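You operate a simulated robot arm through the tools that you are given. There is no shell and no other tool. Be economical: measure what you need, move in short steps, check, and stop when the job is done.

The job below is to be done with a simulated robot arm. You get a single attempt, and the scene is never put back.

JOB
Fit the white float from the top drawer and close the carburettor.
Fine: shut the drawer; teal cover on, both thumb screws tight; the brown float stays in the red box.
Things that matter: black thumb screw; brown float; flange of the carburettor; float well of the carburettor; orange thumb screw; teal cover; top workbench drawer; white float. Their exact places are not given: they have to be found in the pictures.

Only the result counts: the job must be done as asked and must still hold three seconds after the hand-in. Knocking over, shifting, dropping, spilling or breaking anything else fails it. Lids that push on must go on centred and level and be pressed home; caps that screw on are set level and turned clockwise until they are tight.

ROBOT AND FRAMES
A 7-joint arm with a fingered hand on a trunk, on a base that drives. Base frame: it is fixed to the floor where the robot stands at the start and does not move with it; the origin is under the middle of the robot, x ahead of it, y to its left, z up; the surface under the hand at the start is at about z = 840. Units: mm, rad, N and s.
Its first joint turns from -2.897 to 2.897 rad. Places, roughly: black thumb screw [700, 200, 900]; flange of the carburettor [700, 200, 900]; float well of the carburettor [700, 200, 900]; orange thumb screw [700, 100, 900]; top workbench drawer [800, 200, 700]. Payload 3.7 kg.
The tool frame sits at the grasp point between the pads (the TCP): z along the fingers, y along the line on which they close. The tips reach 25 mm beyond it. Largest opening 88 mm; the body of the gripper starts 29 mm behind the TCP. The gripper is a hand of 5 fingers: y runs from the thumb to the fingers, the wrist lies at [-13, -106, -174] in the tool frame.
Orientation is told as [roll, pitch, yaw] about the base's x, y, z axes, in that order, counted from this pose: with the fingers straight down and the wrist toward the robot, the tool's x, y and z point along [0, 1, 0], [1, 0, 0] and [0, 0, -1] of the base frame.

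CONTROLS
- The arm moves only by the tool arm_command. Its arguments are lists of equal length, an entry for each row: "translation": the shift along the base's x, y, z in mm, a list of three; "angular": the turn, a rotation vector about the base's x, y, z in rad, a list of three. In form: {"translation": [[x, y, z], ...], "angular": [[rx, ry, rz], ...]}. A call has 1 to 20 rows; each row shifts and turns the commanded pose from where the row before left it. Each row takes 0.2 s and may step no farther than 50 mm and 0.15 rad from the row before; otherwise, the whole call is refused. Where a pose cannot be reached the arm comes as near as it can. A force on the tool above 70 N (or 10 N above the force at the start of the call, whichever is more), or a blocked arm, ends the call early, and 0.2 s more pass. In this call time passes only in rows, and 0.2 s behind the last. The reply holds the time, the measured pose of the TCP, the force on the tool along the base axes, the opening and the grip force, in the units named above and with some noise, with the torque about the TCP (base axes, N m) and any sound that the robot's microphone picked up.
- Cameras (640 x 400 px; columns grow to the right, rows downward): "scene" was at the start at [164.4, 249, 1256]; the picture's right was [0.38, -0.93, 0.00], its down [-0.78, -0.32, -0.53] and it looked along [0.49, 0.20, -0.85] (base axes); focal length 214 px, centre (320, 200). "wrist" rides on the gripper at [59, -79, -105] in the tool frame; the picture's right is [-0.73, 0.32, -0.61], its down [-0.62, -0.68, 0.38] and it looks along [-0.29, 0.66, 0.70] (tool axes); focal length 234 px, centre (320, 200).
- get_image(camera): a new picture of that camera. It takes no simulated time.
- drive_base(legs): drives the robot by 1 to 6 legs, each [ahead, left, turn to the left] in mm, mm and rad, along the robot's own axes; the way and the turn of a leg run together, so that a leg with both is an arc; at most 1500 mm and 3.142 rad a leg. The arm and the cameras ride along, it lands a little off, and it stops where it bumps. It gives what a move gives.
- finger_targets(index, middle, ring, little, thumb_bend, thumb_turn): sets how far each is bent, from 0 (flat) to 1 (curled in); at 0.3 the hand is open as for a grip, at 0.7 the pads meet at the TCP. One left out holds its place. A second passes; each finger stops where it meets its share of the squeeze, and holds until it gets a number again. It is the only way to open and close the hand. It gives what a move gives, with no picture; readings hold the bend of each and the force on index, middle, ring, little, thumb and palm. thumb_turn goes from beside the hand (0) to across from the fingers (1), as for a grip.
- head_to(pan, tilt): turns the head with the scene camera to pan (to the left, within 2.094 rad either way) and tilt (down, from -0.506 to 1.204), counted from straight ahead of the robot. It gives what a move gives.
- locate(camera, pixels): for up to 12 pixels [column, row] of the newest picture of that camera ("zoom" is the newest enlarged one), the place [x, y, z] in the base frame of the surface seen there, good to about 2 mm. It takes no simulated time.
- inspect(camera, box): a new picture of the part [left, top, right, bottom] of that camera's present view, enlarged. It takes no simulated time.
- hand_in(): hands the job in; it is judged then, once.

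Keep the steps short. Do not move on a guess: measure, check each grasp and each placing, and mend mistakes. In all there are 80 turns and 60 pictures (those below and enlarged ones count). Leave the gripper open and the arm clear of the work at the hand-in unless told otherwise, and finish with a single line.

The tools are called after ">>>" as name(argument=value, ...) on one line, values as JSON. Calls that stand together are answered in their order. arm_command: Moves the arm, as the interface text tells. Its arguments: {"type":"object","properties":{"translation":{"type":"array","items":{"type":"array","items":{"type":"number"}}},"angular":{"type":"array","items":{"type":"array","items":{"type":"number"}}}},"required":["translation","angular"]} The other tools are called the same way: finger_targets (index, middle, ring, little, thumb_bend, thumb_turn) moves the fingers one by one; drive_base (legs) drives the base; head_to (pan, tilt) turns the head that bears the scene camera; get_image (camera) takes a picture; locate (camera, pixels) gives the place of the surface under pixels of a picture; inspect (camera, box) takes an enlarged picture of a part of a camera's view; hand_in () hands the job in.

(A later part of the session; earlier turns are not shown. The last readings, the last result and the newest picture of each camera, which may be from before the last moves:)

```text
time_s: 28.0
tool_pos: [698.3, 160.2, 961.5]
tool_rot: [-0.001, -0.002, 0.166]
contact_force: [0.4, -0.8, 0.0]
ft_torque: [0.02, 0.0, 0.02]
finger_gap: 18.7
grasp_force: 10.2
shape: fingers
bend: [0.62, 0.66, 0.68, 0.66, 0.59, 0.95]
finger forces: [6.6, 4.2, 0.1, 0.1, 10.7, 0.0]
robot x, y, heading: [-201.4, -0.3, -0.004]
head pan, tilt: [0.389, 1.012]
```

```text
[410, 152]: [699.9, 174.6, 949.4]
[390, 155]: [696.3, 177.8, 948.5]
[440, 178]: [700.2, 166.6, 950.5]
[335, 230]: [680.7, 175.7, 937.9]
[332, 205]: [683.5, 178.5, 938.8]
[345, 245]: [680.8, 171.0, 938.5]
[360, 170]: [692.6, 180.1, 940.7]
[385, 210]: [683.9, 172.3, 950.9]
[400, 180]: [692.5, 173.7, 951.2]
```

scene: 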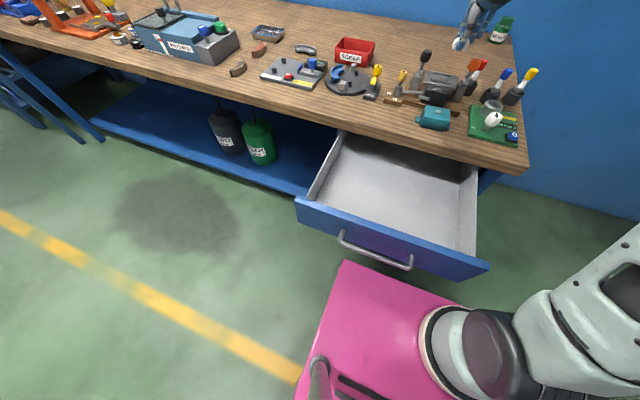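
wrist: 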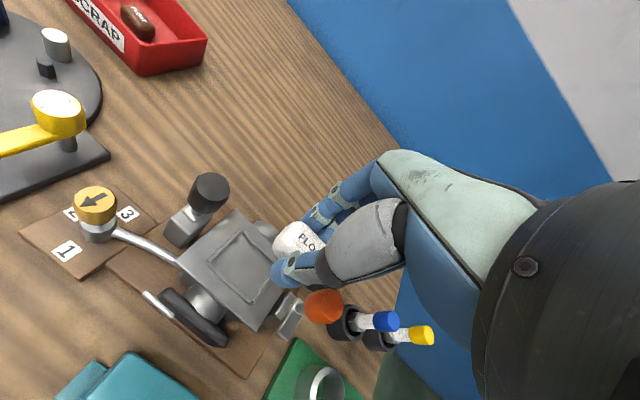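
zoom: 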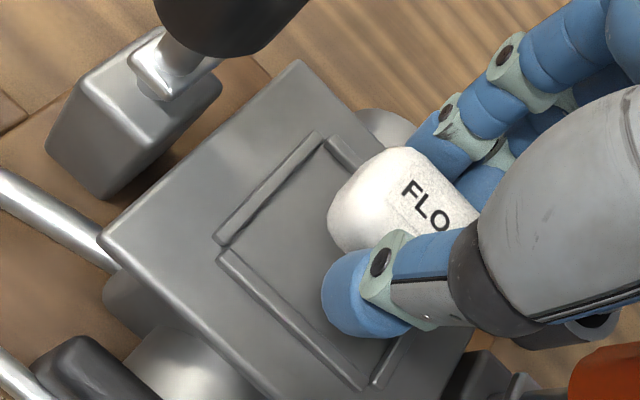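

The float is centred within a millimetre (x≈692, y≈163), bottom at ≈928. Lowering 20 mm.

>>> arm_command(translation=[[0, -0.5, -10], [0, 0, -6], [0, 0, -3], [0, 0, -1.5]], angular=[[0, 0, 0], [0, 0, 0], [0, 0, 0], [0, 0, 0]])

>>> inspect(camera="wrist", box=[190, 170, 350, 310])

>>> locate(camera="zoom", pixels=[[400, 180], [385, 210], [340, 200], [360, 170], [420, 160]])

```text
time_s: 29.0
tool_pos: [698.2, 158.8, 942.1]
tool_rot: [-0.002, 0.0, 0.166]
contact_force: [0.1, 0.2, -0.2]
ft_torque: [0.04, 0.01, -0.01]
finger_gap: 18.5
grasp_force: 10.9
shape: fingers
bend: [0.62, 0.66, 0.68, 0.66, 0.59, 0.95]
finger forces: [6.7, 4.2, 0.0, 0.0, 10.8, 0.1]
robot x, y, heading: [-201.2, 1.2, 0.003]
head pan, tilt: [0.389, 1.012]
```

```text
2.86 times, centred on (270, 240) of wrist
```

zoom: 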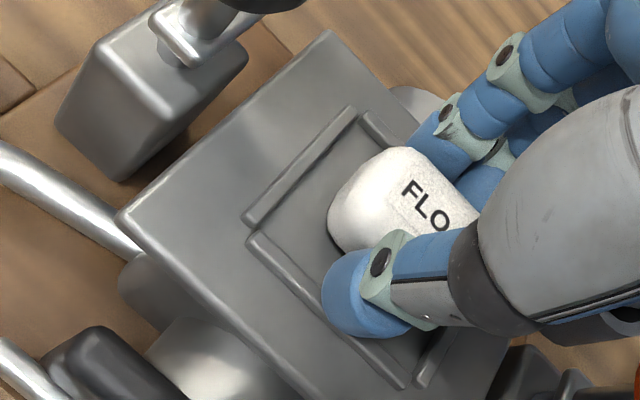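

```text
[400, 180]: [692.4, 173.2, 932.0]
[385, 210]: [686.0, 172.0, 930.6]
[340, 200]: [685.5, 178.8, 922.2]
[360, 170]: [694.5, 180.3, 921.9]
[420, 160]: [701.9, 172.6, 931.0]
```

Top reads 931.5, so ~1 mm to go. Lowering 1.5 mm and releasing gently.

>>> arm_command(translation=[[0, 0, -1.0], [0, 0, -0.7]], angular=[[0, 0, 0], [0, 0, 0]])

>>> finger_targets(index=0.58, middle=0.6, ring=0.6, little=0.6, thumb_bend=0.55)

>>> finger_targets(index=0.45, middle=0.45, ring=0.45, little=0.45, thumb_bend=0.42)

>>> inspect(camera="wrist", box=[190, 170, 350, 310])

```text
time_s: 29.6
tool_pos: [697.8, 160.1, 939.2]
tool_rot: [0.001, -0.002, 0.167]
contact_force: [0.4, 0.0, 2.2]
ft_torque: [0.03, 0.04, 0.05]
finger_gap: 18.7
grasp_force: 10.6
shape: fingers
bend: [0.62, 0.66, 0.68, 0.66, 0.59, 0.95]
finger forces: [6.7, 4.0, 0.0, 0.0, 10.9, 0.0]
robot x, y, heading: [-202.7, 4.1, 0.003]
head pan, tilt: [0.389, 1.012]
```

```text
time_s: 30.6
tool_pos: [697.6, 160.0, 940.0]
tool_rot: [-0.001, 0.0, 0.166]
contact_force: [-0.1, -0.7, 0.8]
ft_torque: [-0.04, 0.02, -0.02]
finger_gap: 28.0
grasp_force: 1.4
shape: fingers
bend: [0.57, 0.61, 0.6, 0.6, 0.55, 0.97]
finger forces: [0.1, 1.5, 0.1, 0.0, 0.0, 0.0]
robot x, y, heading: [-205.9, 5.4, 0.003]
head pan, tilt: [0.389, 1.012]
```

```text
time_s: 31.6
tool_pos: [698.1, 159.8, 940.5]
tool_rot: [0.0, 0.0, 0.164]
contact_force: [-0.3, -0.2, 1.0]
ft_torque: [0.01, 0.03, 0.01]
finger_gap: 55.4
grasp_force: 0.1
shape: fingers
bend: [0.45, 0.45, 0.45, 0.45, 0.42, 0.97]
finger forces: [0.0, 0.1, 0.0, 0.0, 0.0, 0.0]
robot x, y, heading: [-202.6, 0.8, -0.003]
head pan, tilt: [0.389, 1.012]
```

```text
2.86 times, centred on (270, 240) of wrist
```

zoom: 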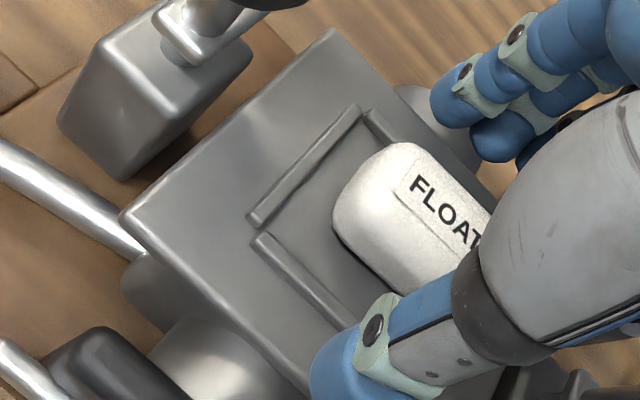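

The float lies inside the ridges. Raising straight up, opening the hand, and checking.

>>> arm_command(translation=[[0, 0, 15], [0, 0, 30], [0, 0, 40], [-40, 0, 0], [-40, 0, 0], [-40, 0, 0]], angular=[[0, 0, 0], [0, 0, 0], [0, 0, -0.05], [0, 0, -0.05], [0, 0, 0], [0, 0, 0]])

>>> finger_targets(index=0.3, middle=0.3, ring=0.3, little=0.3, thumb_bend=0.3)

>>> get_image(camera="wrist")

>>> inspect(camera="scene", box=[395, 40, 515, 140])

```text
time_s: 33.0
tool_pos: [579.7, 158.9, 1029.3]
tool_rot: [-0.003, -0.001, 0.067]
contact_force: [0.3, -0.2, -0.1]
ft_torque: [0.03, -0.01, 0.01]
finger_gap: 55.5
grasp_force: 0.0
shape: fingers
bend: [0.45, 0.45, 0.45, 0.45, 0.42, 0.97]
finger forces: [0.0, 0.1, 0.0, 0.1, 0.1, 0.0]
robot x, y, heading: [-204.4, -0.9, -0.001]
head pan, tilt: [0.389, 1.012]
```

```text
time_s: 34.0
tool_pos: [580.4, 159.4, 1030.0]
tool_rot: [0.0, 0.0, 0.067]
contact_force: [-0.5, 0.3, 0.5]
ft_torque: [0.02, 0.02, -0.02]
finger_gap: 84.6
grasp_force: 0.1
shape: fingers
bend: [0.3, 0.3, 0.3, 0.3, 0.3, 0.97]
finger forces: [0.1, 0.0, 0.1, 0.1, 0.0, 0.0]
robot x, y, heading: [-199.8, 0.3, 0.004]
head pan, tilt: [0.389, 1.012]
```

```text
27 pictures are left
```

wrist: 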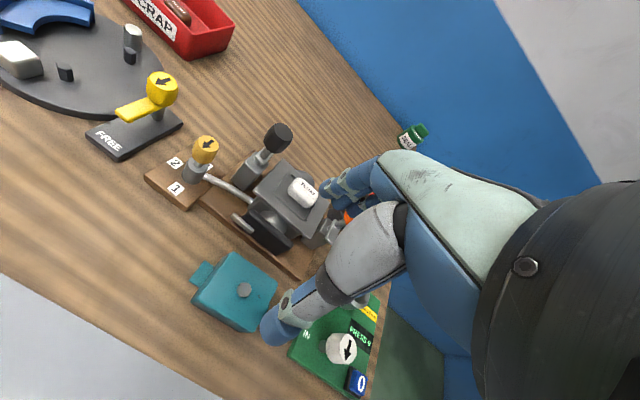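

```text
4.00 times, centred on (455, 90) of scene
```

zoom: 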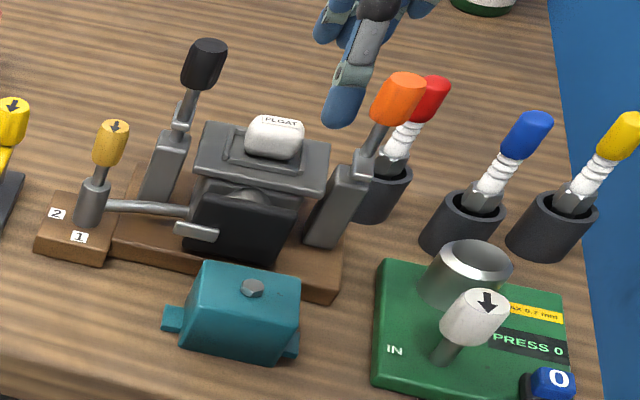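

The float sits in the pocket. Enlarging the wrist picture to measure the teal cover.

>>> inspect(camera="wrist", box=[180, 150, 340, 340])

>>> locate(camera="wrist", pixels=[[236, 254], [275, 281], [196, 300], [237, 326], [245, 290], [203, 266], [193, 280], [213, 264], [301, 191], [290, 183], [315, 190], [300, 207]])

```text
2.11 times, centred on (260, 245) of wrist
```

zoom: 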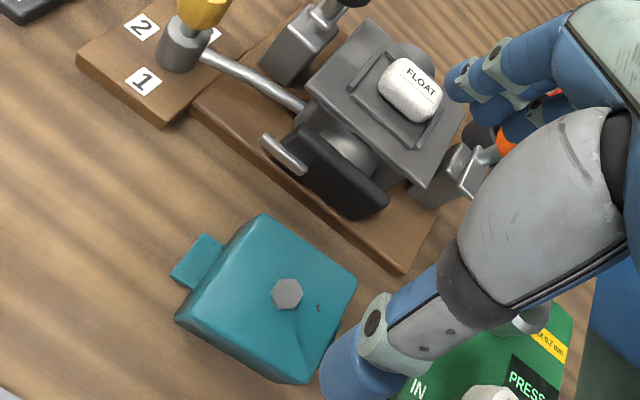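

```text
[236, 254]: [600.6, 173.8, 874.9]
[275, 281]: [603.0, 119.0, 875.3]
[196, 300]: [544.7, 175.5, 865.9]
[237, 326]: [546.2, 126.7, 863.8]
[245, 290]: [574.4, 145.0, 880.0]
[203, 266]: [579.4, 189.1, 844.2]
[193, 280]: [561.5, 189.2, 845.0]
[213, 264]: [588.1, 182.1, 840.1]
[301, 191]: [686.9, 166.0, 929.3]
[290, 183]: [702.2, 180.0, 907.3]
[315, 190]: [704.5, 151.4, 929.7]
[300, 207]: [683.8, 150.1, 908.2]
```

>>> locate(camera="zoom", pixels=[[262, 222], [350, 284], [305, 376], [182, 310], [200, 318], [290, 378], [308, 252], [225, 268], [330, 330], [205, 240], [178, 272], [287, 294]])

```text
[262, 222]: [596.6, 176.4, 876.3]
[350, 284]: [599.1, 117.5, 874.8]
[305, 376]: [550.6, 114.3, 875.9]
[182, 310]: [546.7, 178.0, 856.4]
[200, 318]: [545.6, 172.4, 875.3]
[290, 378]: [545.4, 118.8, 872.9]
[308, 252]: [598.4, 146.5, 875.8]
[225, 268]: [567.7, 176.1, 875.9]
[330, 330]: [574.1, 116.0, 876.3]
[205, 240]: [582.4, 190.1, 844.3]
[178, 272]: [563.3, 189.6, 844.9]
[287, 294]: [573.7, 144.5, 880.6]
```

Cover centre ≈ (573.7,144.3), yaw ≈ +0.045, top 876. Measuring the carburettor's board and black plate in front, to see finger room behind the cover.

>>> locate(camera="zoom", pixels=[[300, 200], [350, 238], [395, 268], [260, 165], [330, 235], [380, 262], [272, 145], [300, 170], [380, 210], [340, 215], [310, 190]])

```text
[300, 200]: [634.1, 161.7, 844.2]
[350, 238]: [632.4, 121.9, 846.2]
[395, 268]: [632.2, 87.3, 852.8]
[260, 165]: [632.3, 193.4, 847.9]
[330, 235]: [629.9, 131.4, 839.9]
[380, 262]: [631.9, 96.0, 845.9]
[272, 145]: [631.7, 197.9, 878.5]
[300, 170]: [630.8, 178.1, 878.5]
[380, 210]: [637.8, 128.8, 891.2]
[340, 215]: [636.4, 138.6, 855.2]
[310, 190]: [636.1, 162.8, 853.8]
```

The board and plate start at x≈631, so I'll keep the opening near 66 mm. Moving above the cover to z≈920.

>>> finger_targets(index=0.39, middle=0.39, ring=0.39, little=0.39, thumb_bend=0.38)

>>> arm_command(translation=[[-6, -15, 0], [0, 0, -40], [0, 0, -40], [0, 0, -30]], angular=[[0, 0, -0.02], [0, 0, 0], [0, 0, 0], [0, 0, 0]])

>>> get_image(camera="wrist")

>>> inspect(camera="scene", box=[395, 50, 515, 150])

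```text
time_s: 35.0
tool_pos: [579.7, 159.3, 1029.1]
tool_rot: [0.001, -0.001, 0.064]
contact_force: [0.5, -0.1, -0.9]
ft_torque: [0.0, -0.03, -0.03]
finger_gap: 67.3
grasp_force: 0.0
shape: fingers
bend: [0.39, 0.39, 0.39, 0.39, 0.38, 0.97]
finger forces: [0.0, 0.0, 0.0, 0.0, 0.0, 0.1]
robot x, y, heading: [-199.3, 4.2, -0.001]
head pan, tilt: [0.389, 1.012]
```

```text
time_s: 36.0
tool_pos: [571.6, 146.2, 916.0]
tool_rot: [-0.003, 0.0, 0.045]
contact_force: [-0.8, 0.2, 0.5]
ft_torque: [0.0, 0.01, 0.0]
finger_gap: 67.4
grasp_force: 0.1
shape: fingers
bend: [0.39, 0.39, 0.39, 0.39, 0.38, 0.97]
finger forces: [0.0, 0.0, 0.0, 0.0, 0.0, 0.0]
robot x, y, heading: [-202.5, 2.0, -0.003]
head pan, tilt: [0.389, 1.012]
```

```text
24 pictures are left
```

wrist: 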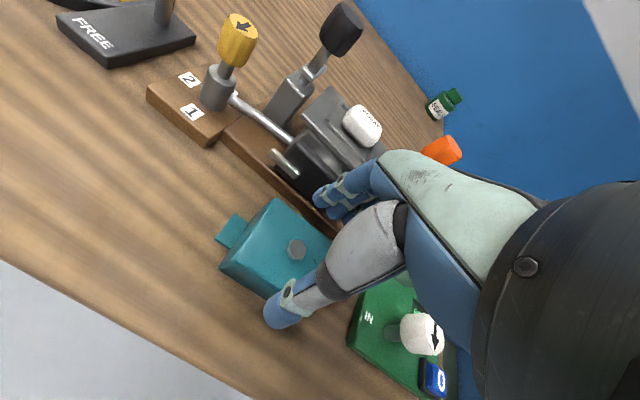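

```text
4.00 times, centred on (455, 100) of scene
```

zoom: 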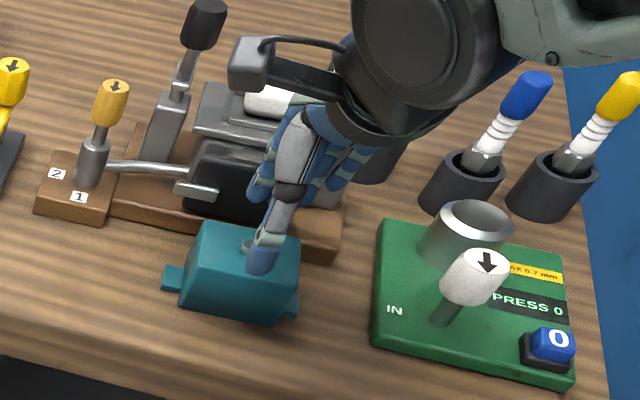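

Checking thumb-tip and finger-tip places relative to the cover.

>>> locate(camera="wrist", pixels=[[280, 320], [270, 308], [275, 300], [322, 195], [318, 190], [327, 203], [297, 250], [278, 202]])

```text
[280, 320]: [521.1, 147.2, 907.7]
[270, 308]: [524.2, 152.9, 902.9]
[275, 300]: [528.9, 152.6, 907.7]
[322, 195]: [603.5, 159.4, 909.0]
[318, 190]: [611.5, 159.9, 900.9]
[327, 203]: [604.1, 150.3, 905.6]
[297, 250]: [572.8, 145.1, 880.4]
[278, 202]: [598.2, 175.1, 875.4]
```

Finger pads are only ~3 mm behind the cover's back face. I'll open the fingers a bit (0.37), then descend with a +1 mm shift.

>>> finger_targets(index=0.37, middle=0.37, ring=0.37, little=0.37)

>>> arm_command(translation=[[1, -1.5, -15], [0, 0, -12], [0, 0, -8], [0, 0, -8]], angular=[[0, 0, 0], [0, 0, 0], [0, 0, 0], [0, 0, 0]])

>>> get_image(camera="wrist")

```text
time_s: 37.0
tool_pos: [571.3, 145.6, 916.9]
tool_rot: [0.001, -0.001, 0.045]
contact_force: [-0.5, 0.6, 0.5]
ft_torque: [0.02, -0.02, -0.01]
finger_gap: 69.0
grasp_force: 0.0
shape: fingers
bend: [0.37, 0.37, 0.37, 0.37, 0.38, 0.97]
finger forces: [0.0, 0.1, 0.0, 0.1, 0.0, 0.1]
robot x, y, heading: [-199.2, -0.8, 0.001]
head pan, tilt: [0.389, 1.012]
```

```text
time_s: 38.0
tool_pos: [574.7, 143.1, 872.6]
tool_rot: [0.001, -0.001, 0.044]
contact_force: [-0.2, 0.0, -0.1]
ft_torque: [-0.01, 0.01, -0.01]
finger_gap: 69.0
grasp_force: 0.1
shape: fingers
bend: [0.37, 0.37, 0.37, 0.37, 0.38, 0.97]
finger forces: [0.0, 0.1, 0.0, 0.0, 0.1, 0.0]
robot x, y, heading: [-201.4, -0.1, -0.003]
head pan, tilt: [0.389, 1.012]
```

```text
22 pictures are left
```

wrist: 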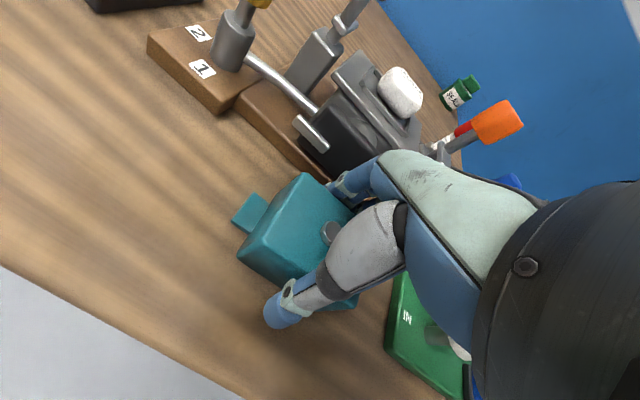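

No contact, straddling the cover. Closing on it, evenly.

>>> finger_targets(index=0.52, middle=0.52, ring=0.52, little=0.52, thumb_bend=0.52)

>>> finger_targets(index=0.6, middle=0.6, ring=0.6, little=0.6, thumb_bend=0.65)

>>> arm_command(translation=[[0, 0, 10], [0, 0, 20], [0, 0, 20]], angular=[[0, 0, 0], [0, 0, 0], [0, 0, 0]])

>>> get_image(camera="wrist")

```text
time_s: 39.0
tool_pos: [573.6, 142.4, 873.3]
tool_rot: [0.0, -0.001, 0.046]
contact_force: [1.0, 0.4, 1.9]
ft_torque: [-0.01, -0.16, 0.0]
finger_gap: 55.9
grasp_force: 11.9
shape: fingers
bend: [0.45, 0.48, 0.48, 0.52, 0.45, 0.96]
finger forces: [6.7, 3.1, 2.4, 0.0, 11.1, 0.0]
robot x, y, heading: [-204.4, 1.4, -0.002]
head pan, tilt: [0.389, 1.012]
```

```text
time_s: 40.0
tool_pos: [573.1, 144.0, 871.3]
tool_rot: [0.0, -0.001, 0.046]
contact_force: [1.5, 0.2, 4.1]
ft_torque: [0.0, -0.2, 0.07]
finger_gap: 53.1
grasp_force: 24.6
shape: fingers
bend: [0.47, 0.52, 0.52, 0.6, 0.48, 0.95]
finger forces: [12.6, 6.4, 5.4, 0.3, 23.4, 0.0]
robot x, y, heading: [-202.8, -0.8, 0.002]
head pan, tilt: [0.389, 1.012]
```

```text
time_s: 40.8
tool_pos: [572.9, 142.8, 923.5]
tool_rot: [0.001, 0.0, 0.047]
contact_force: [0.1, -0.3, -0.6]
ft_torque: [-0.01, -0.02, 0.02]
finger_gap: 53.1
grasp_force: 23.7
shape: fingers
bend: [0.47, 0.52, 0.52, 0.6, 0.49, 0.94]
finger forces: [12.0, 5.9, 5.1, 0.1, 23.0, 0.0]
robot x, y, heading: [-200.4, -1.4, 0.001]
head pan, tilt: [0.389, 1.012]
```

```text
21 pictures are left
```

wrist: 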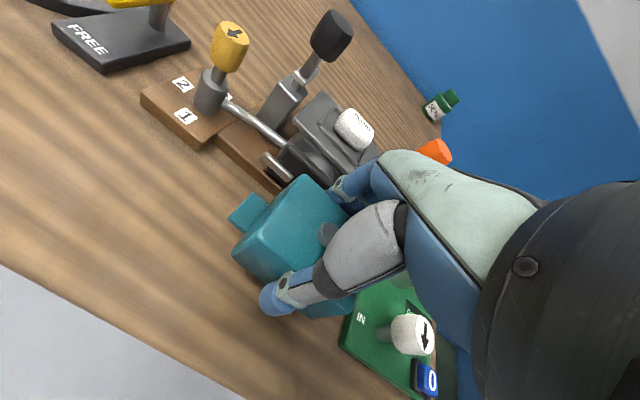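

Cover lifted. Measuring its pose in the hand.

>>> inspect(camera="wrist", box=[220, 165, 360, 325])

>>> locate(camera="zoom", pixels=[[355, 75], [300, 110], [385, 100], [400, 115], [320, 240], [390, 180], [230, 115], [165, 155], [205, 95], [330, 90], [270, 150], [225, 205]])

```text
2.50 times, centred on (290, 245) of wrist
```

zoom: 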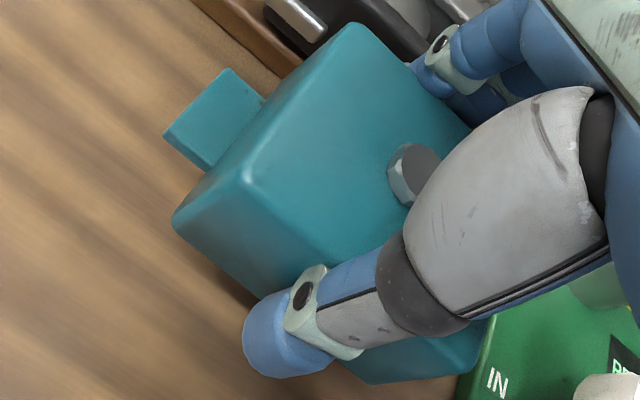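

```text
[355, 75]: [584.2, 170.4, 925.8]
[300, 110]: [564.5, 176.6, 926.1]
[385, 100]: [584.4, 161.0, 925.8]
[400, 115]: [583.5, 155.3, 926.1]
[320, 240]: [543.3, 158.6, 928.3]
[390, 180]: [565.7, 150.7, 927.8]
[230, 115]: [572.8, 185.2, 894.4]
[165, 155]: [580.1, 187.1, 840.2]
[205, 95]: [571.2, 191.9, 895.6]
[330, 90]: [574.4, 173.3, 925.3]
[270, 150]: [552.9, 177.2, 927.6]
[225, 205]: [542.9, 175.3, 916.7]
```

>>> locate(camera="zoom", pixels=[[354, 32], [440, 105], [395, 66], [255, 180], [285, 215], [330, 245], [300, 105], [230, 75], [185, 132], [213, 160], [420, 163], [375, 130]])

>>> locate(camera="zoom", pixels=[[340, 80], [370, 80], [400, 90], [420, 110], [360, 110], [330, 150], [300, 190], [280, 190], [330, 210], [370, 220], [350, 180], [310, 140]])

```text
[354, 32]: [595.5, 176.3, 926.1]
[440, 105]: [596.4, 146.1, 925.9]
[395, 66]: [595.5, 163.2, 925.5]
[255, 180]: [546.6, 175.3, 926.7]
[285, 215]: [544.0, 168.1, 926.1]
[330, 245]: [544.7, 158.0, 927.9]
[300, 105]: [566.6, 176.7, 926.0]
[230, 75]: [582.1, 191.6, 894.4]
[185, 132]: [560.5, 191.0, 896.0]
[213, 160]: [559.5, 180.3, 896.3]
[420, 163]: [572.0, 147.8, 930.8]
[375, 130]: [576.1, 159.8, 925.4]
```

```text
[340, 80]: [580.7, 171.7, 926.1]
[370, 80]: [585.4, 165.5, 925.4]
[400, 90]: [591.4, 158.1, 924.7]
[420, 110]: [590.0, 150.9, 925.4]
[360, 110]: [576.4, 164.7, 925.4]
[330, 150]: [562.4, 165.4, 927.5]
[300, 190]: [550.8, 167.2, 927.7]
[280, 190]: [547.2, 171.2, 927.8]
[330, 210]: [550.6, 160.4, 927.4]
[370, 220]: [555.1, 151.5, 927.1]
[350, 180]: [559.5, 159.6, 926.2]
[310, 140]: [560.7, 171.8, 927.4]
```

The cover is held at yaw ≈ +0.025 and pitched ≈ +0.05 (front higher), centre ≈ (571.5,144.8). I'll level it, lift to bottom ≈ 938, line up y to the pocket, and advance 70 mm.

>>> arm_command(translation=[[0, 0, 24], [0, 17.5, 24], [25, 0, 0], [25, 0, 0], [20, 0, 0]], angular=[[0, -0.05, 0], [0, 0, -0.025], [0, 0, 0], [0, 0, 0], [0, 0, 0]])

>>> get_image(camera="wrist")

>>> inspect(camera="scene", box=[400, 40, 500, 125])

```text
time_s: 42.0
tool_pos: [642.8, 160.7, 971.2]
tool_rot: [-0.004, -0.051, 0.022]
contact_force: [-0.2, 0.6, -1.1]
ft_torque: [0.05, 0.0, 0.02]
finger_gap: 52.9
grasp_force: 22.9
shape: fingers
bend: [0.47, 0.52, 0.52, 0.6, 0.49, 0.94]
finger forces: [11.8, 5.8, 5.0, 0.2, 23.0, 0.0]
robot x, y, heading: [-202.0, 0.1, 0.001]
head pan, tilt: [0.389, 1.012]
```

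```text
19 pictures are left
```

wrist: 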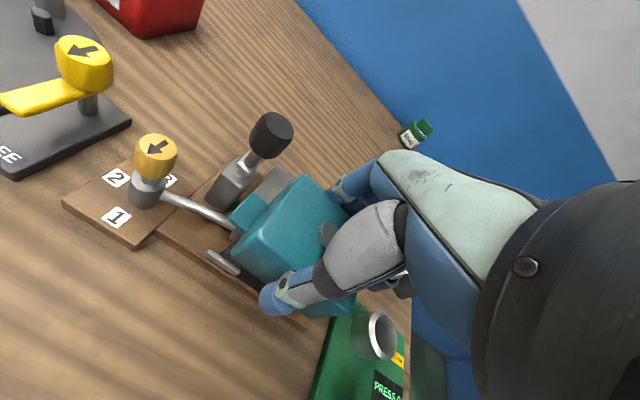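

```text
4.71 times, centred on (450, 82) of scene
```

zoom: 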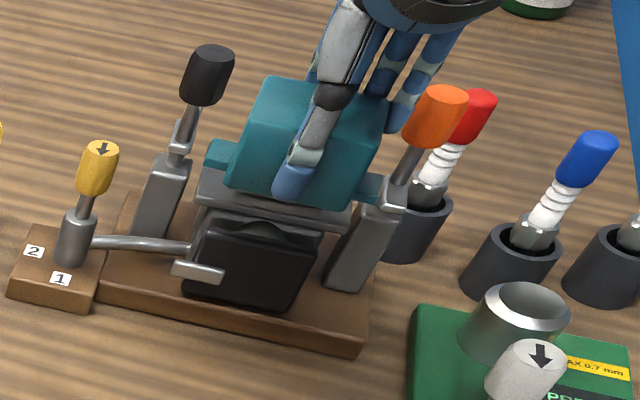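

Measuring knob edges, tabs and cover top in the scene enlargement.

>>> locate(camera="zoom", pixels=[[184, 85], [222, 95], [204, 75], [210, 60], [404, 130], [455, 135], [430, 120], [372, 190], [212, 155], [205, 165], [270, 90], [245, 150]])

>>> locate(camera="wrist", pixels=[[301, 179], [318, 190], [282, 205], [262, 240], [270, 252], [295, 215], [315, 215], [280, 230], [236, 225], [245, 205], [303, 200], [260, 140]])

```text
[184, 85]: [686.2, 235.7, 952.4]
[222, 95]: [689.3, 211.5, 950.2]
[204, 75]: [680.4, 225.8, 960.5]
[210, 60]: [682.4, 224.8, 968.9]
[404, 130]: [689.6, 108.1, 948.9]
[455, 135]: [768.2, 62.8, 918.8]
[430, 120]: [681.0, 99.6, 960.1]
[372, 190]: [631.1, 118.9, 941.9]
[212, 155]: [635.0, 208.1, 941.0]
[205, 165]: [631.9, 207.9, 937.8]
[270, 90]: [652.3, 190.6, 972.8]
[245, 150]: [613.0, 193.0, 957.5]
```

```text
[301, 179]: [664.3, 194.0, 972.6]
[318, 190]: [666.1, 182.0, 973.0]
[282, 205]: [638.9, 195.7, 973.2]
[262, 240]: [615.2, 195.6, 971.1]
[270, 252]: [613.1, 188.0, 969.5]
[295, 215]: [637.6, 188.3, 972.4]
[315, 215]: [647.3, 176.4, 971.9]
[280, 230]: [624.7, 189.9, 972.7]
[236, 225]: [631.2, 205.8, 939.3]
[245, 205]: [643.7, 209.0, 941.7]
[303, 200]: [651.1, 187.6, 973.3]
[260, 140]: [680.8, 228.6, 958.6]
```

Level now; tabs clear the knobs by ~3 mm each side. Advancing 50 mm in x at this height.

>>> arm_command(translation=[[20, 0, 0], [20, 0, 0], [10, 0, 0]], angular=[[0, 0, 0], [0, 0, 0], [0, 0, 0]])

>>> inspect(camera="wrist", box=[190, 150, 350, 290])

>>> locate(camera="zoom", pixels=[[320, 200], [380, 160], [300, 160], [260, 200], [350, 130]])

```text
time_s: 42.8
tool_pos: [694.3, 159.4, 967.6]
tool_rot: [-0.004, -0.051, 0.02]
contact_force: [-0.2, -0.3, -0.1]
ft_torque: [0.02, 0.02, 0.0]
finger_gap: 52.7
grasp_force: 23.0
shape: fingers
bend: [0.47, 0.52, 0.52, 0.6, 0.49, 0.94]
finger forces: [11.9, 5.8, 5.1, 0.2, 22.9, 0.0]
robot x, y, heading: [-199.1, -1.1, -0.002]
head pan, tilt: [0.389, 1.012]
```

```text
2.86 times, centred on (270, 220) of wrist
```

zoom: 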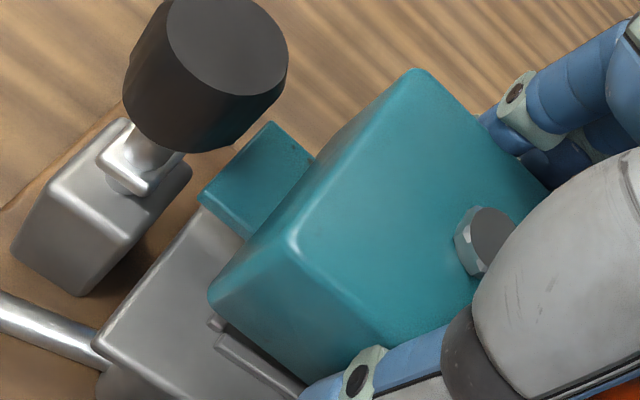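

```text
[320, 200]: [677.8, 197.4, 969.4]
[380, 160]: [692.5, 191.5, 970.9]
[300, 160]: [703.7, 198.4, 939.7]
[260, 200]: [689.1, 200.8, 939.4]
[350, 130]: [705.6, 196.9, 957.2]
```

>>> locate(camera="zoom", pixels=[[270, 128], [206, 193], [238, 160], [422, 78], [470, 125], [298, 240], [330, 280], [395, 250], [100, 340], [225, 340], [280, 90], [232, 330]])

```text
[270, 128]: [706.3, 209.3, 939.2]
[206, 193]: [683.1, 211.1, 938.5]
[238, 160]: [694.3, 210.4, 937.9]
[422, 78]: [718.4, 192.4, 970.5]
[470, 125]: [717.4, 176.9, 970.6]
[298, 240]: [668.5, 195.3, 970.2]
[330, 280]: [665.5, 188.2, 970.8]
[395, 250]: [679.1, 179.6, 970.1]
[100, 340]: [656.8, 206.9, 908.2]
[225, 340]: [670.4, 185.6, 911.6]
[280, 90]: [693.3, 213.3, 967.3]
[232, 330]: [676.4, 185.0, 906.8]
```

Compared with the flange edges (vanishing point check too), the cover is yawed ≈ -0.06. Correcting +0.06, lowering slightly to bottom ≈ 932, and re-measuring.

>>> arm_command(translation=[[0, 0, 0], [0, 0, -1.5]], angular=[[0, 0, 0.03], [0, 0, 0.03]])

>>> inspect(camera="wrist", box=[190, 150, 350, 290])

>>> inspect(camera="scene", box=[410, 35, 490, 100])

>>> locate(camera="zoom", pixels=[[320, 200], [300, 160], [260, 200], [380, 160], [200, 180], [420, 220]])

```text
time_s: 43.4
tool_pos: [693.4, 162.2, 968.1]
tool_rot: [-0.001, -0.052, 0.08]
contact_force: [-0.6, 0.5, -1.8]
ft_torque: [0.01, 0.0, 0.0]
finger_gap: 53.1
grasp_force: 22.9
shape: fingers
bend: [0.47, 0.52, 0.52, 0.6, 0.49, 0.94]
finger forces: [11.8, 5.8, 5.1, 0.2, 22.8, 0.1]
robot x, y, heading: [-206.7, 4.1, -0.004]
head pan, tilt: [0.389, 1.012]
```

```text
2.86 times, centred on (270, 220) of wrist
```

zoom: 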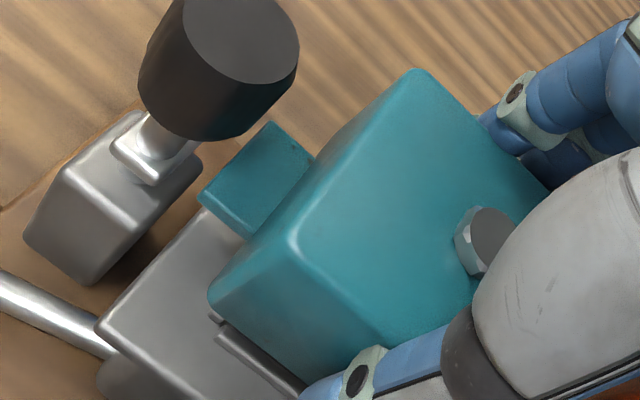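

```text
6.15 times, centred on (450, 68) of scene
```

zoom: 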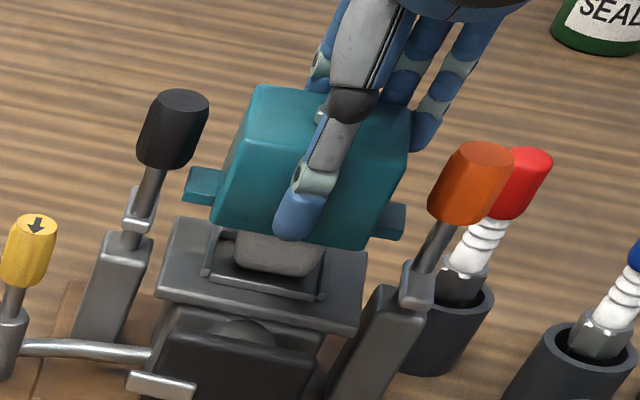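

```text
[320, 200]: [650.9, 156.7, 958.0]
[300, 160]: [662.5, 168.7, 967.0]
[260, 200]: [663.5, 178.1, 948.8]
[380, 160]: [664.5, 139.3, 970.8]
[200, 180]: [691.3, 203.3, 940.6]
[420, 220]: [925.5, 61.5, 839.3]
```

>>> locate(camera="zoom", pixels=[[193, 170], [188, 192], [400, 208], [400, 230], [216, 218], [355, 245], [405, 115], [262, 90], [175, 222], [365, 255], [162, 285], [355, 328]])

```text
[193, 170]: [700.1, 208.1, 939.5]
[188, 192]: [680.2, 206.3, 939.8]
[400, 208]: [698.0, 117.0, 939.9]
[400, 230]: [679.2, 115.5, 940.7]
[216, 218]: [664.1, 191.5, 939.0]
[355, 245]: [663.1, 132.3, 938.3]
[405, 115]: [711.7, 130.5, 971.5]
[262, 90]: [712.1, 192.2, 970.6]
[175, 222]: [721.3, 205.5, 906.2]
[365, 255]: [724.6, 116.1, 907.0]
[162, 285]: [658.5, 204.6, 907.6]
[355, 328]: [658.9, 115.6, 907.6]
```

Scene view: cover is about 1.5 mm short in x and 0.7 mm over in y versus the ridges, yaw ≈ -0.015. Correcting and lowering 14 mm (bottom ≈ 919).

>>> arm_command(translation=[[1.5, -0.7, 0], [0, 0, -7], [0, 0, -7]], angular=[[0, 0, 0.012], [0, 0, 0], [0, 0, 0]])

>>> inspect(camera="wrist", box=[190, 150, 350, 290])

>>> locate(camera="zoom", pixels=[[270, 128], [206, 193], [238, 160], [422, 78], [298, 240], [395, 250], [250, 230], [222, 290], [300, 350], [232, 300], [270, 200], [330, 280]])

>>> inspect(camera="scene", box=[410, 45, 490, 110])

```text
time_s: 44.2
tool_pos: [695.8, 161.3, 953.2]
tool_rot: [-0.004, -0.05, 0.094]
contact_force: [-0.2, -0.1, -0.7]
ft_torque: [0.03, 0.0, 0.01]
finger_gap: 52.7
grasp_force: 23.1
shape: fingers
bend: [0.47, 0.52, 0.52, 0.6, 0.49, 0.94]
finger forces: [11.9, 5.9, 5.1, 0.2, 22.9, 0.0]
robot x, y, heading: [-205.5, 1.1, -0.005]
head pan, tilt: [0.389, 1.012]
```

```text
2.86 times, centred on (270, 220) of wrist
```

zoom: 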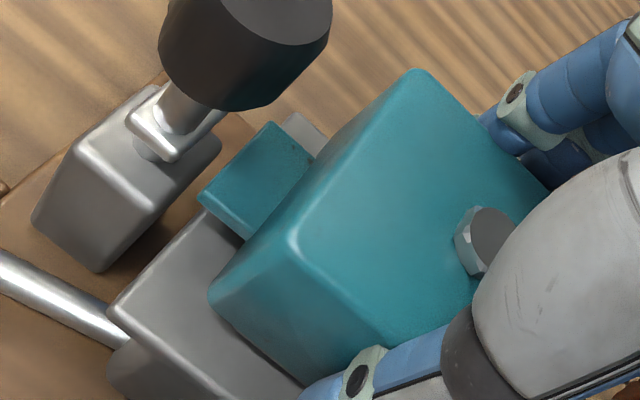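

```text
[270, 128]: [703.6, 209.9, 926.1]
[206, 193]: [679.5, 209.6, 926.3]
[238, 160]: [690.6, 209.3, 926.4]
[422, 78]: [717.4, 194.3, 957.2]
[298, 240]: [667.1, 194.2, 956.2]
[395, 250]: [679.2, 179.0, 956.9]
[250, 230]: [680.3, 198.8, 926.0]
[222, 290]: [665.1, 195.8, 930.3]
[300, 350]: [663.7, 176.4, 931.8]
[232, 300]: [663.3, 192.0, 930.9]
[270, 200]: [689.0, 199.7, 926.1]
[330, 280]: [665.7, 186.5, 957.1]
```

```text
6.15 times, centred on (450, 78) of scene
```

zoom: 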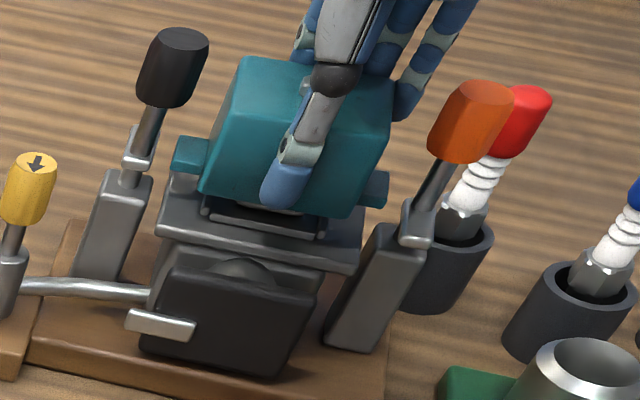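

Wrist view: yaw ≈ 0, centre ≈ (691.7,162.4), level. Cross-checking with the scene view.

>>> locate(camera="zoom", pixels=[[203, 190], [345, 212], [207, 211], [318, 234], [180, 145], [177, 162], [384, 178], [382, 200], [167, 218], [360, 268], [260, 222], [180, 172]])

```text
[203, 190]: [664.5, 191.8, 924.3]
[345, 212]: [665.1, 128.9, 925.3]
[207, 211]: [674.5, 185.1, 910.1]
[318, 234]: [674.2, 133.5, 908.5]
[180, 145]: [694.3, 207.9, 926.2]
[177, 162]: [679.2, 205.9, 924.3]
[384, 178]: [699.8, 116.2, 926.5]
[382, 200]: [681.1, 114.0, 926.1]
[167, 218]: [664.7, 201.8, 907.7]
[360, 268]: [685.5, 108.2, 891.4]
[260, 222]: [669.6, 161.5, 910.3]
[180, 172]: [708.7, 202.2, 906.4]
```

Both views agree within 1 mm. Lowering onto the flange in small steps.

>>> arm_command(translation=[[0.4, 0, -4], [0, 0, -3], [0, 0, -2], [0, 0, -2], [0, 0, -1.5]], angular=[[0, 0, 0], [0, 0, 0], [0, 0, 0], [0, 0, 0], [0, 0, 0]])

```text
time_s: 45.4
tool_pos: [696.7, 159.1, 941.3]
tool_rot: [-0.004, -0.051, 0.092]
contact_force: [-0.5, -1.0, -1.1]
ft_torque: [-0.03, 0.01, 0.0]
finger_gap: 52.8
grasp_force: 23.2
shape: fingers
bend: [0.47, 0.52, 0.52, 0.6, 0.49, 0.94]
finger forces: [11.9, 5.8, 5.1, 0.2, 22.9, 0.0]
robot x, y, heading: [-203.3, 4.1, -0.002]
head pan, tilt: [0.389, 1.012]
```

No contact passing the ridges. Lowering the last bit until force shows.

>>> arm_command(translation=[[0, 0, -1], [0, 0, -1], [0, 0, -0.7]], angular=[[0, 0, 0], [0, 0, 0], [0, 0, 0]])

>>> inspect(camera="wrist", box=[190, 150, 350, 290])

>>> locate(camera="zoom", pixels=[[270, 128], [206, 193], [238, 160], [422, 78], [298, 240], [395, 250], [390, 150], [350, 250]])

```text
time_s: 46.2
tool_pos: [696.2, 159.9, 939.5]
tool_rot: [-0.003, -0.053, 0.093]
contact_force: [-2.3, -0.8, 5.3]
ft_torque: [-0.01, 0.08, 0.07]
finger_gap: 53.1
grasp_force: 23.2
shape: fingers
bend: [0.47, 0.52, 0.52, 0.6, 0.49, 0.94]
finger forces: [11.1, 5.6, 4.9, 0.3, 24.0, 0.1]
robot x, y, heading: [-197.5, 2.8, 0.003]
head pan, tilt: [0.389, 1.012]
```

```text
2.86 times, centred on (270, 220) of wrist
```

zoom: 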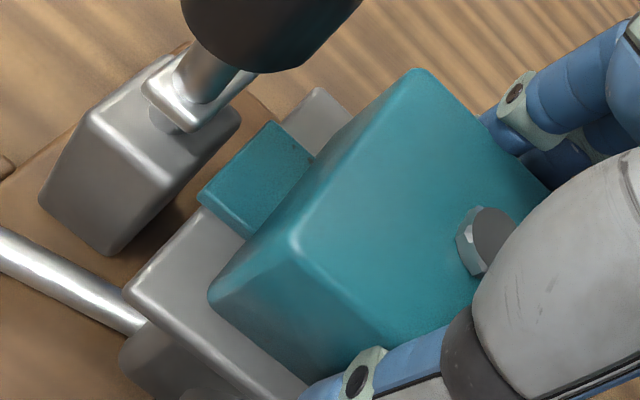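

```text
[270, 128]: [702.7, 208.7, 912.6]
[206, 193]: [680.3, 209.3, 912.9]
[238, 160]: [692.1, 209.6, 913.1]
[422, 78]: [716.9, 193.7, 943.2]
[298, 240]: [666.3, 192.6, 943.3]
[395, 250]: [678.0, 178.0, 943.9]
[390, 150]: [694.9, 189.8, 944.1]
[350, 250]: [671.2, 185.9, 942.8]
```

Seated: tab tops at 912.8, top level at 943.4. Releasing in two stages.

>>> finger_targets(index=0.43, middle=0.46, ring=0.46, little=0.46, thumb_bend=0.44)

>>> finger_targets(index=0.35, middle=0.35, ring=0.35, little=0.35, thumb_bend=0.35)

>>> arm_command(translation=[[0, 0, 20], [0, 0, 30], [0, 0, 40], [-30, 0, 20], [-40, 0, 0]], angular=[[0, 0, 0], [0, 0, 0], [0, 0, 0], [0, 0.05, -0.09], [0, 0, 0]])

>>> inspect(camera="scene", box=[410, 45, 490, 110])

```text
time_s: 47.2
tool_pos: [695.5, 160.5, 938.1]
tool_rot: [-0.003, -0.051, 0.092]
contact_force: [-2.8, 0.9, 3.6]
ft_torque: [0.0, 0.01, -0.05]
finger_gap: 60.6
grasp_force: 2.0
shape: fingers
bend: [0.42, 0.46, 0.46, 0.46, 0.42, 0.96]
finger forces: [1.4, 0.0, 0.1, 0.0, 3.9, 0.1]
robot x, y, heading: [-202.4, 3.6, -0.003]
head pan, tilt: [0.389, 1.012]
```

```text
time_s: 48.2
tool_pos: [695.3, 160.2, 938.1]
tool_rot: [-0.001, -0.05, 0.092]
contact_force: [0.3, 0.9, 0.4]
ft_torque: [-0.02, 0.01, -0.02]
finger_gap: 74.0
grasp_force: 0.1
shape: fingers
bend: [0.35, 0.35, 0.35, 0.35, 0.35, 0.97]
finger forces: [0.0, 0.0, 0.0, 0.0, 0.1, 0.0]
robot x, y, heading: [-200.4, 1.6, -0.001]
head pan, tilt: [0.389, 1.012]
```

```text
time_s: 49.4
tool_pos: [620.7, 163.5, 1050.2]
tool_rot: [-0.001, 0.0, 0.002]
contact_force: [0.1, 0.3, 0.5]
ft_torque: [-0.04, 0.0, 0.0]
finger_gap: 73.8
grasp_force: 0.1
shape: fingers
bend: [0.35, 0.35, 0.35, 0.35, 0.35, 0.97]
finger forces: [0.0, 0.0, 0.0, 0.0, 0.1, 0.0]
robot x, y, heading: [-203.0, 2.0, -0.002]
head pan, tilt: [0.389, 1.012]
```

```text
6.15 times, centred on (450, 78) of scene
```

zoom: 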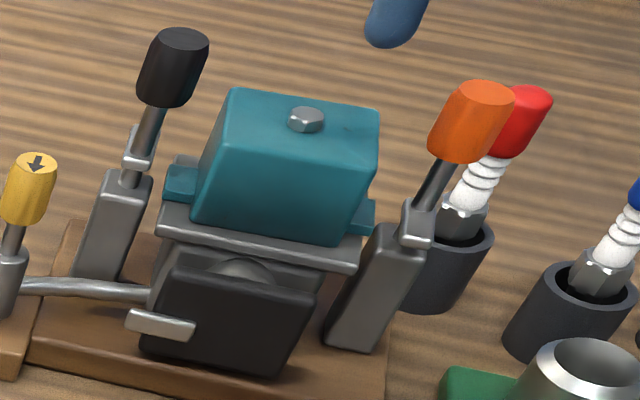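

The cover sits flat. Locating the knobs' tops and the clamps precisely.

>>> locate(camera="zoom", pixels=[[180, 40], [165, 36], [200, 42], [182, 33], [170, 90], [140, 95], [485, 92], [465, 90], [505, 98], [487, 85], [470, 150], [432, 140]])

>>> locate(camera="zoom", pixels=[[150, 115], [150, 130], [140, 158], [128, 162], [152, 160], [425, 190], [410, 205], [425, 240], [403, 240], [430, 205], [130, 180], [400, 215]])

```text
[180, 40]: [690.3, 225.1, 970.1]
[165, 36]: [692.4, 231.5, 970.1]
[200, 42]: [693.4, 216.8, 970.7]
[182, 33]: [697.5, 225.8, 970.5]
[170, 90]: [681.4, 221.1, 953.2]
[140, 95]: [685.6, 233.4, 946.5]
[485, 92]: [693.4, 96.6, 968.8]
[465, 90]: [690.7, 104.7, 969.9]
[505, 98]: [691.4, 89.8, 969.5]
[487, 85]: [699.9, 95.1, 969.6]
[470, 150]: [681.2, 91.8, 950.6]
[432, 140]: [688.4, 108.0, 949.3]
```

```text
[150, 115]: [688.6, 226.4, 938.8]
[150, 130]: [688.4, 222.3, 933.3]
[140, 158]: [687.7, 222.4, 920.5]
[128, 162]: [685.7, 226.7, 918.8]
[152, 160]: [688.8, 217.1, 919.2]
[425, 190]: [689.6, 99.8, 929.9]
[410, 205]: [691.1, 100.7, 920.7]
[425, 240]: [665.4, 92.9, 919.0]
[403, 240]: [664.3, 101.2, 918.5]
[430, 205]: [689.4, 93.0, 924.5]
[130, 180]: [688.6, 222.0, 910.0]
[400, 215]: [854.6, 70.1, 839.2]
```

Knob axes: black ≈ (692,224.5), orange ≈ (692,97.5), tops 970. Clamps must swing clockwise onto the tabs. Pre-closing to ~45 mm, moving over the black knob and yawing +1.0.

>>> finger_targets(index=0.47, middle=0.47, ring=0.47, little=0.47, thumb_bend=0.48)

>>> arm_command(translation=[[10, 9, 0], [10, 9, 0], [10, 9, 0], [10, 9, 0], [10, 9, 0], [11, 8, 0], [10, 8, 0]], angular=[[0, 0, 0.145], [0, 0, 0.145], [0, 0, 0.145], [0, 0, 0.145], [0, 0, 0.145], [0, 0, 0.145], [0, 0, 0.145]])

>>> get_image(camera="wrist")

```text
time_s: 50.4
tool_pos: [622.8, 162.6, 1049.7]
tool_rot: [-0.002, 0.0, 0.004]
contact_force: [1.1, -0.3, -0.2]
ft_torque: [0.02, 0.01, -0.01]
finger_gap: 47.9
grasp_force: 0.0
shape: fingers
bend: [0.47, 0.47, 0.47, 0.47, 0.48, 0.97]
finger forces: [0.1, 0.1, 0.1, 0.0, 0.1, 0.0]
robot x, y, heading: [-201.1, 2.8, -0.003]
head pan, tilt: [0.389, 1.012]
```

```text
time_s: 52.0
tool_pos: [695.4, 221.1, 1050.3]
tool_rot: [-0.001, -0.001, 1.022]
contact_force: [0.2, 0.4, 0.4]
ft_torque: [-0.04, 0.02, 0.0]
finger_gap: 47.8
grasp_force: 0.1
shape: fingers
bend: [0.47, 0.47, 0.47, 0.47, 0.48, 0.97]
finger forces: [0.0, 0.0, 0.0, 0.0, 0.1, 0.0]
robot x, y, heading: [-198.3, 4.0, -0.004]
head pan, tilt: [0.389, 1.012]
```

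```text
10 pictures are left
```

wrist: 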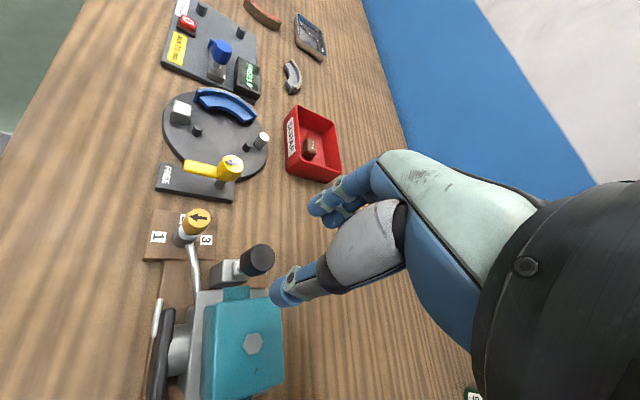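

>>> locate(camera="wrist", pixels=[[258, 255], [252, 248], [268, 258], [258, 268], [282, 296], [275, 292], [318, 205], [312, 210], [322, 196], [252, 343]])

```text
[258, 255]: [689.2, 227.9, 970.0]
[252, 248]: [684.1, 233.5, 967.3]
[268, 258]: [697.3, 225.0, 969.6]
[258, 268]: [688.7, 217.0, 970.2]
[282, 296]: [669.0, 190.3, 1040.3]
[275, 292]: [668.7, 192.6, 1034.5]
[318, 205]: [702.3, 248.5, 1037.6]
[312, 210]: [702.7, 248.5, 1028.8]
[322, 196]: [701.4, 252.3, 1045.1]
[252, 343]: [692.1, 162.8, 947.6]
```

Index/middle oppose the thumb; knob centre ≈ (691.5,225). I'll keep ring and little open, centre over the knob and lower to z≈973 (tips above the cover's top).

>>> finger_targets(ring=0.3, little=0.3)

>>> arm_command(translation=[[-3.5, 3.5, -20], [0, 0, -25], [0, 0, -20], [0, 0, -12]], angular=[[0, 0, 0], [0, 0, 0], [0, 0, 0], [0, 0, 0]])

>>> get_image(camera="wrist")

```text
time_s: 53.0
tool_pos: [696.3, 220.7, 1049.7]
tool_rot: [0.001, -0.002, 1.017]
contact_force: [-0.2, -0.1, 0.5]
ft_torque: [-0.02, -0.01, 0.0]
finger_gap: 47.6
grasp_force: 0.0
shape: fingers
bend: [0.47, 0.47, 0.3, 0.3, 0.48, 0.97]
finger forces: [0.1, 0.1, 0.0, 0.1, 0.0, 0.1]
robot x, y, heading: [-202.4, 0.2, -0.001]
head pan, tilt: [0.389, 1.012]
```

```text
time_s: 54.0
tool_pos: [691.3, 225.4, 970.7]
tool_rot: [0.001, -0.001, 1.018]
contact_force: [0.0, -0.8, 0.3]
ft_torque: [0.02, -0.01, -0.01]
finger_gap: 47.6
grasp_force: 0.0
shape: fingers
bend: [0.47, 0.47, 0.3, 0.3, 0.48, 0.97]
finger forces: [0.0, 0.1, 0.1, 0.0, 0.0, 0.0]
robot x, y, heading: [-198.6, -2.1, 0.001]
head pan, tilt: [0.389, 1.012]
```

```text
9 pictures are left
```

wrist: 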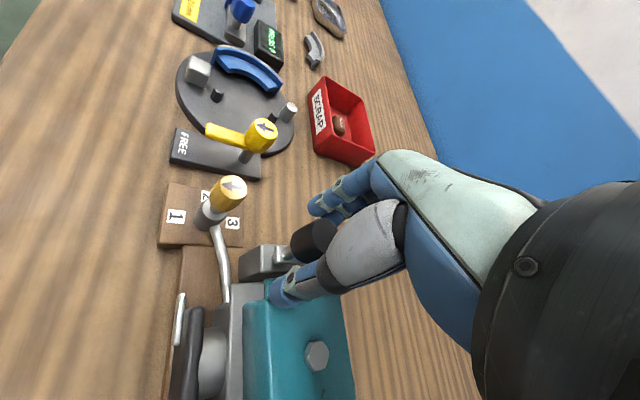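

The knob lies between thumb and index/middle. Closing on it.

>>> finger_targets(index=0.75, middle=0.75, thumb_bend=0.75)

>>> arm_command(translation=[[0, 0, 0], [0, 0, 0], [0, 0, 0], [0, 0, 0]], angular=[[0, 0, -0.1], [0, 0, -0.1], [0, 0, -0.1], [0, 0, -0.1]])

```text
time_s: 55.0
tool_pos: [691.2, 225.0, 971.1]
tool_rot: [-0.002, 0.0, 1.016]
contact_force: [7.7, 6.1, -5.6]
ft_torque: [0.12, -0.12, 0.01]
finger_gap: 15.5
grasp_force: 14.1
shape: fingers
bend: [0.57, 0.62, 0.3, 0.3, 0.65, 0.97]
finger forces: [9.8, 9.7, 0.0, 0.0, 8.7, 0.0]
robot x, y, heading: [-201.9, 1.9, -0.005]
head pan, tilt: [0.389, 1.012]
```

```text
time_s: 56.0
tool_pos: [693.1, 224.3, 971.1]
tool_rot: [0.0, 0.0, 0.616]
contact_force: [6.7, 3.2, -10.4]
ft_torque: [0.05, -0.07, -0.01]
finger_gap: 15.9
grasp_force: 12.7
shape: fingers
bend: [0.56, 0.63, 0.3, 0.3, 0.65, 0.96]
finger forces: [9.2, 7.1, 0.1, 0.0, 8.9, 0.0]
robot x, y, heading: [-203.8, 3.6, -0.002]
head pan, tilt: [0.389, 1.012]
```

It turns (torque small) and the screw pulls down a little. Continuing clockwise, following down by ~1.5 mm.

>>> arm_command(translation=[[0, 0, -0.3], [0, 0, -0.3], [0, 0, -0.3], [0, 0, -0.2], [0, 0, -0.2], [0, 0, -0.2], [0, 0, 0], [0, 0, 0], [0, 0, 0], [0, 0, 0]], angular=[[0, 0, -0.13], [0, 0, -0.13], [0, 0, -0.13], [0, 0, -0.13], [0, 0, -0.13], [0, 0, -0.13], [0, 0, -0.13], [0, 0, -0.13], [0, 0, -0.13], [0, 0, -0.13]])

>>> inspect(camera="scene", box=[410, 45, 490, 110])

```text
time_s: 58.2
tool_pos: [693.4, 224.7, 970.9]
tool_rot: [-0.001, -0.001, -0.685]
contact_force: [4.3, -3.1, 1.2]
ft_torque: [0.0, -0.04, 0.11]
finger_gap: 15.9
grasp_force: 15.2
shape: fingers
bend: [0.71, 0.63, 0.3, 0.3, 0.64, 0.98]
finger forces: [8.9, 9.5, 0.0, 0.0, 11.7, 0.1]
robot x, y, heading: [-199.6, 6.2, 0.001]
head pan, tilt: [0.389, 1.012]
```

```text
6.15 times, centred on (450, 78) of scene
```

zoom: 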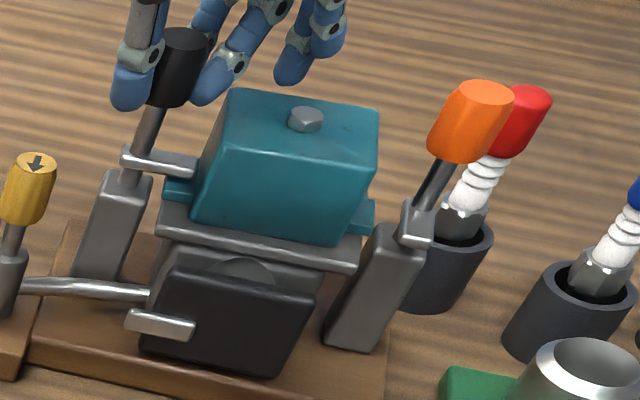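

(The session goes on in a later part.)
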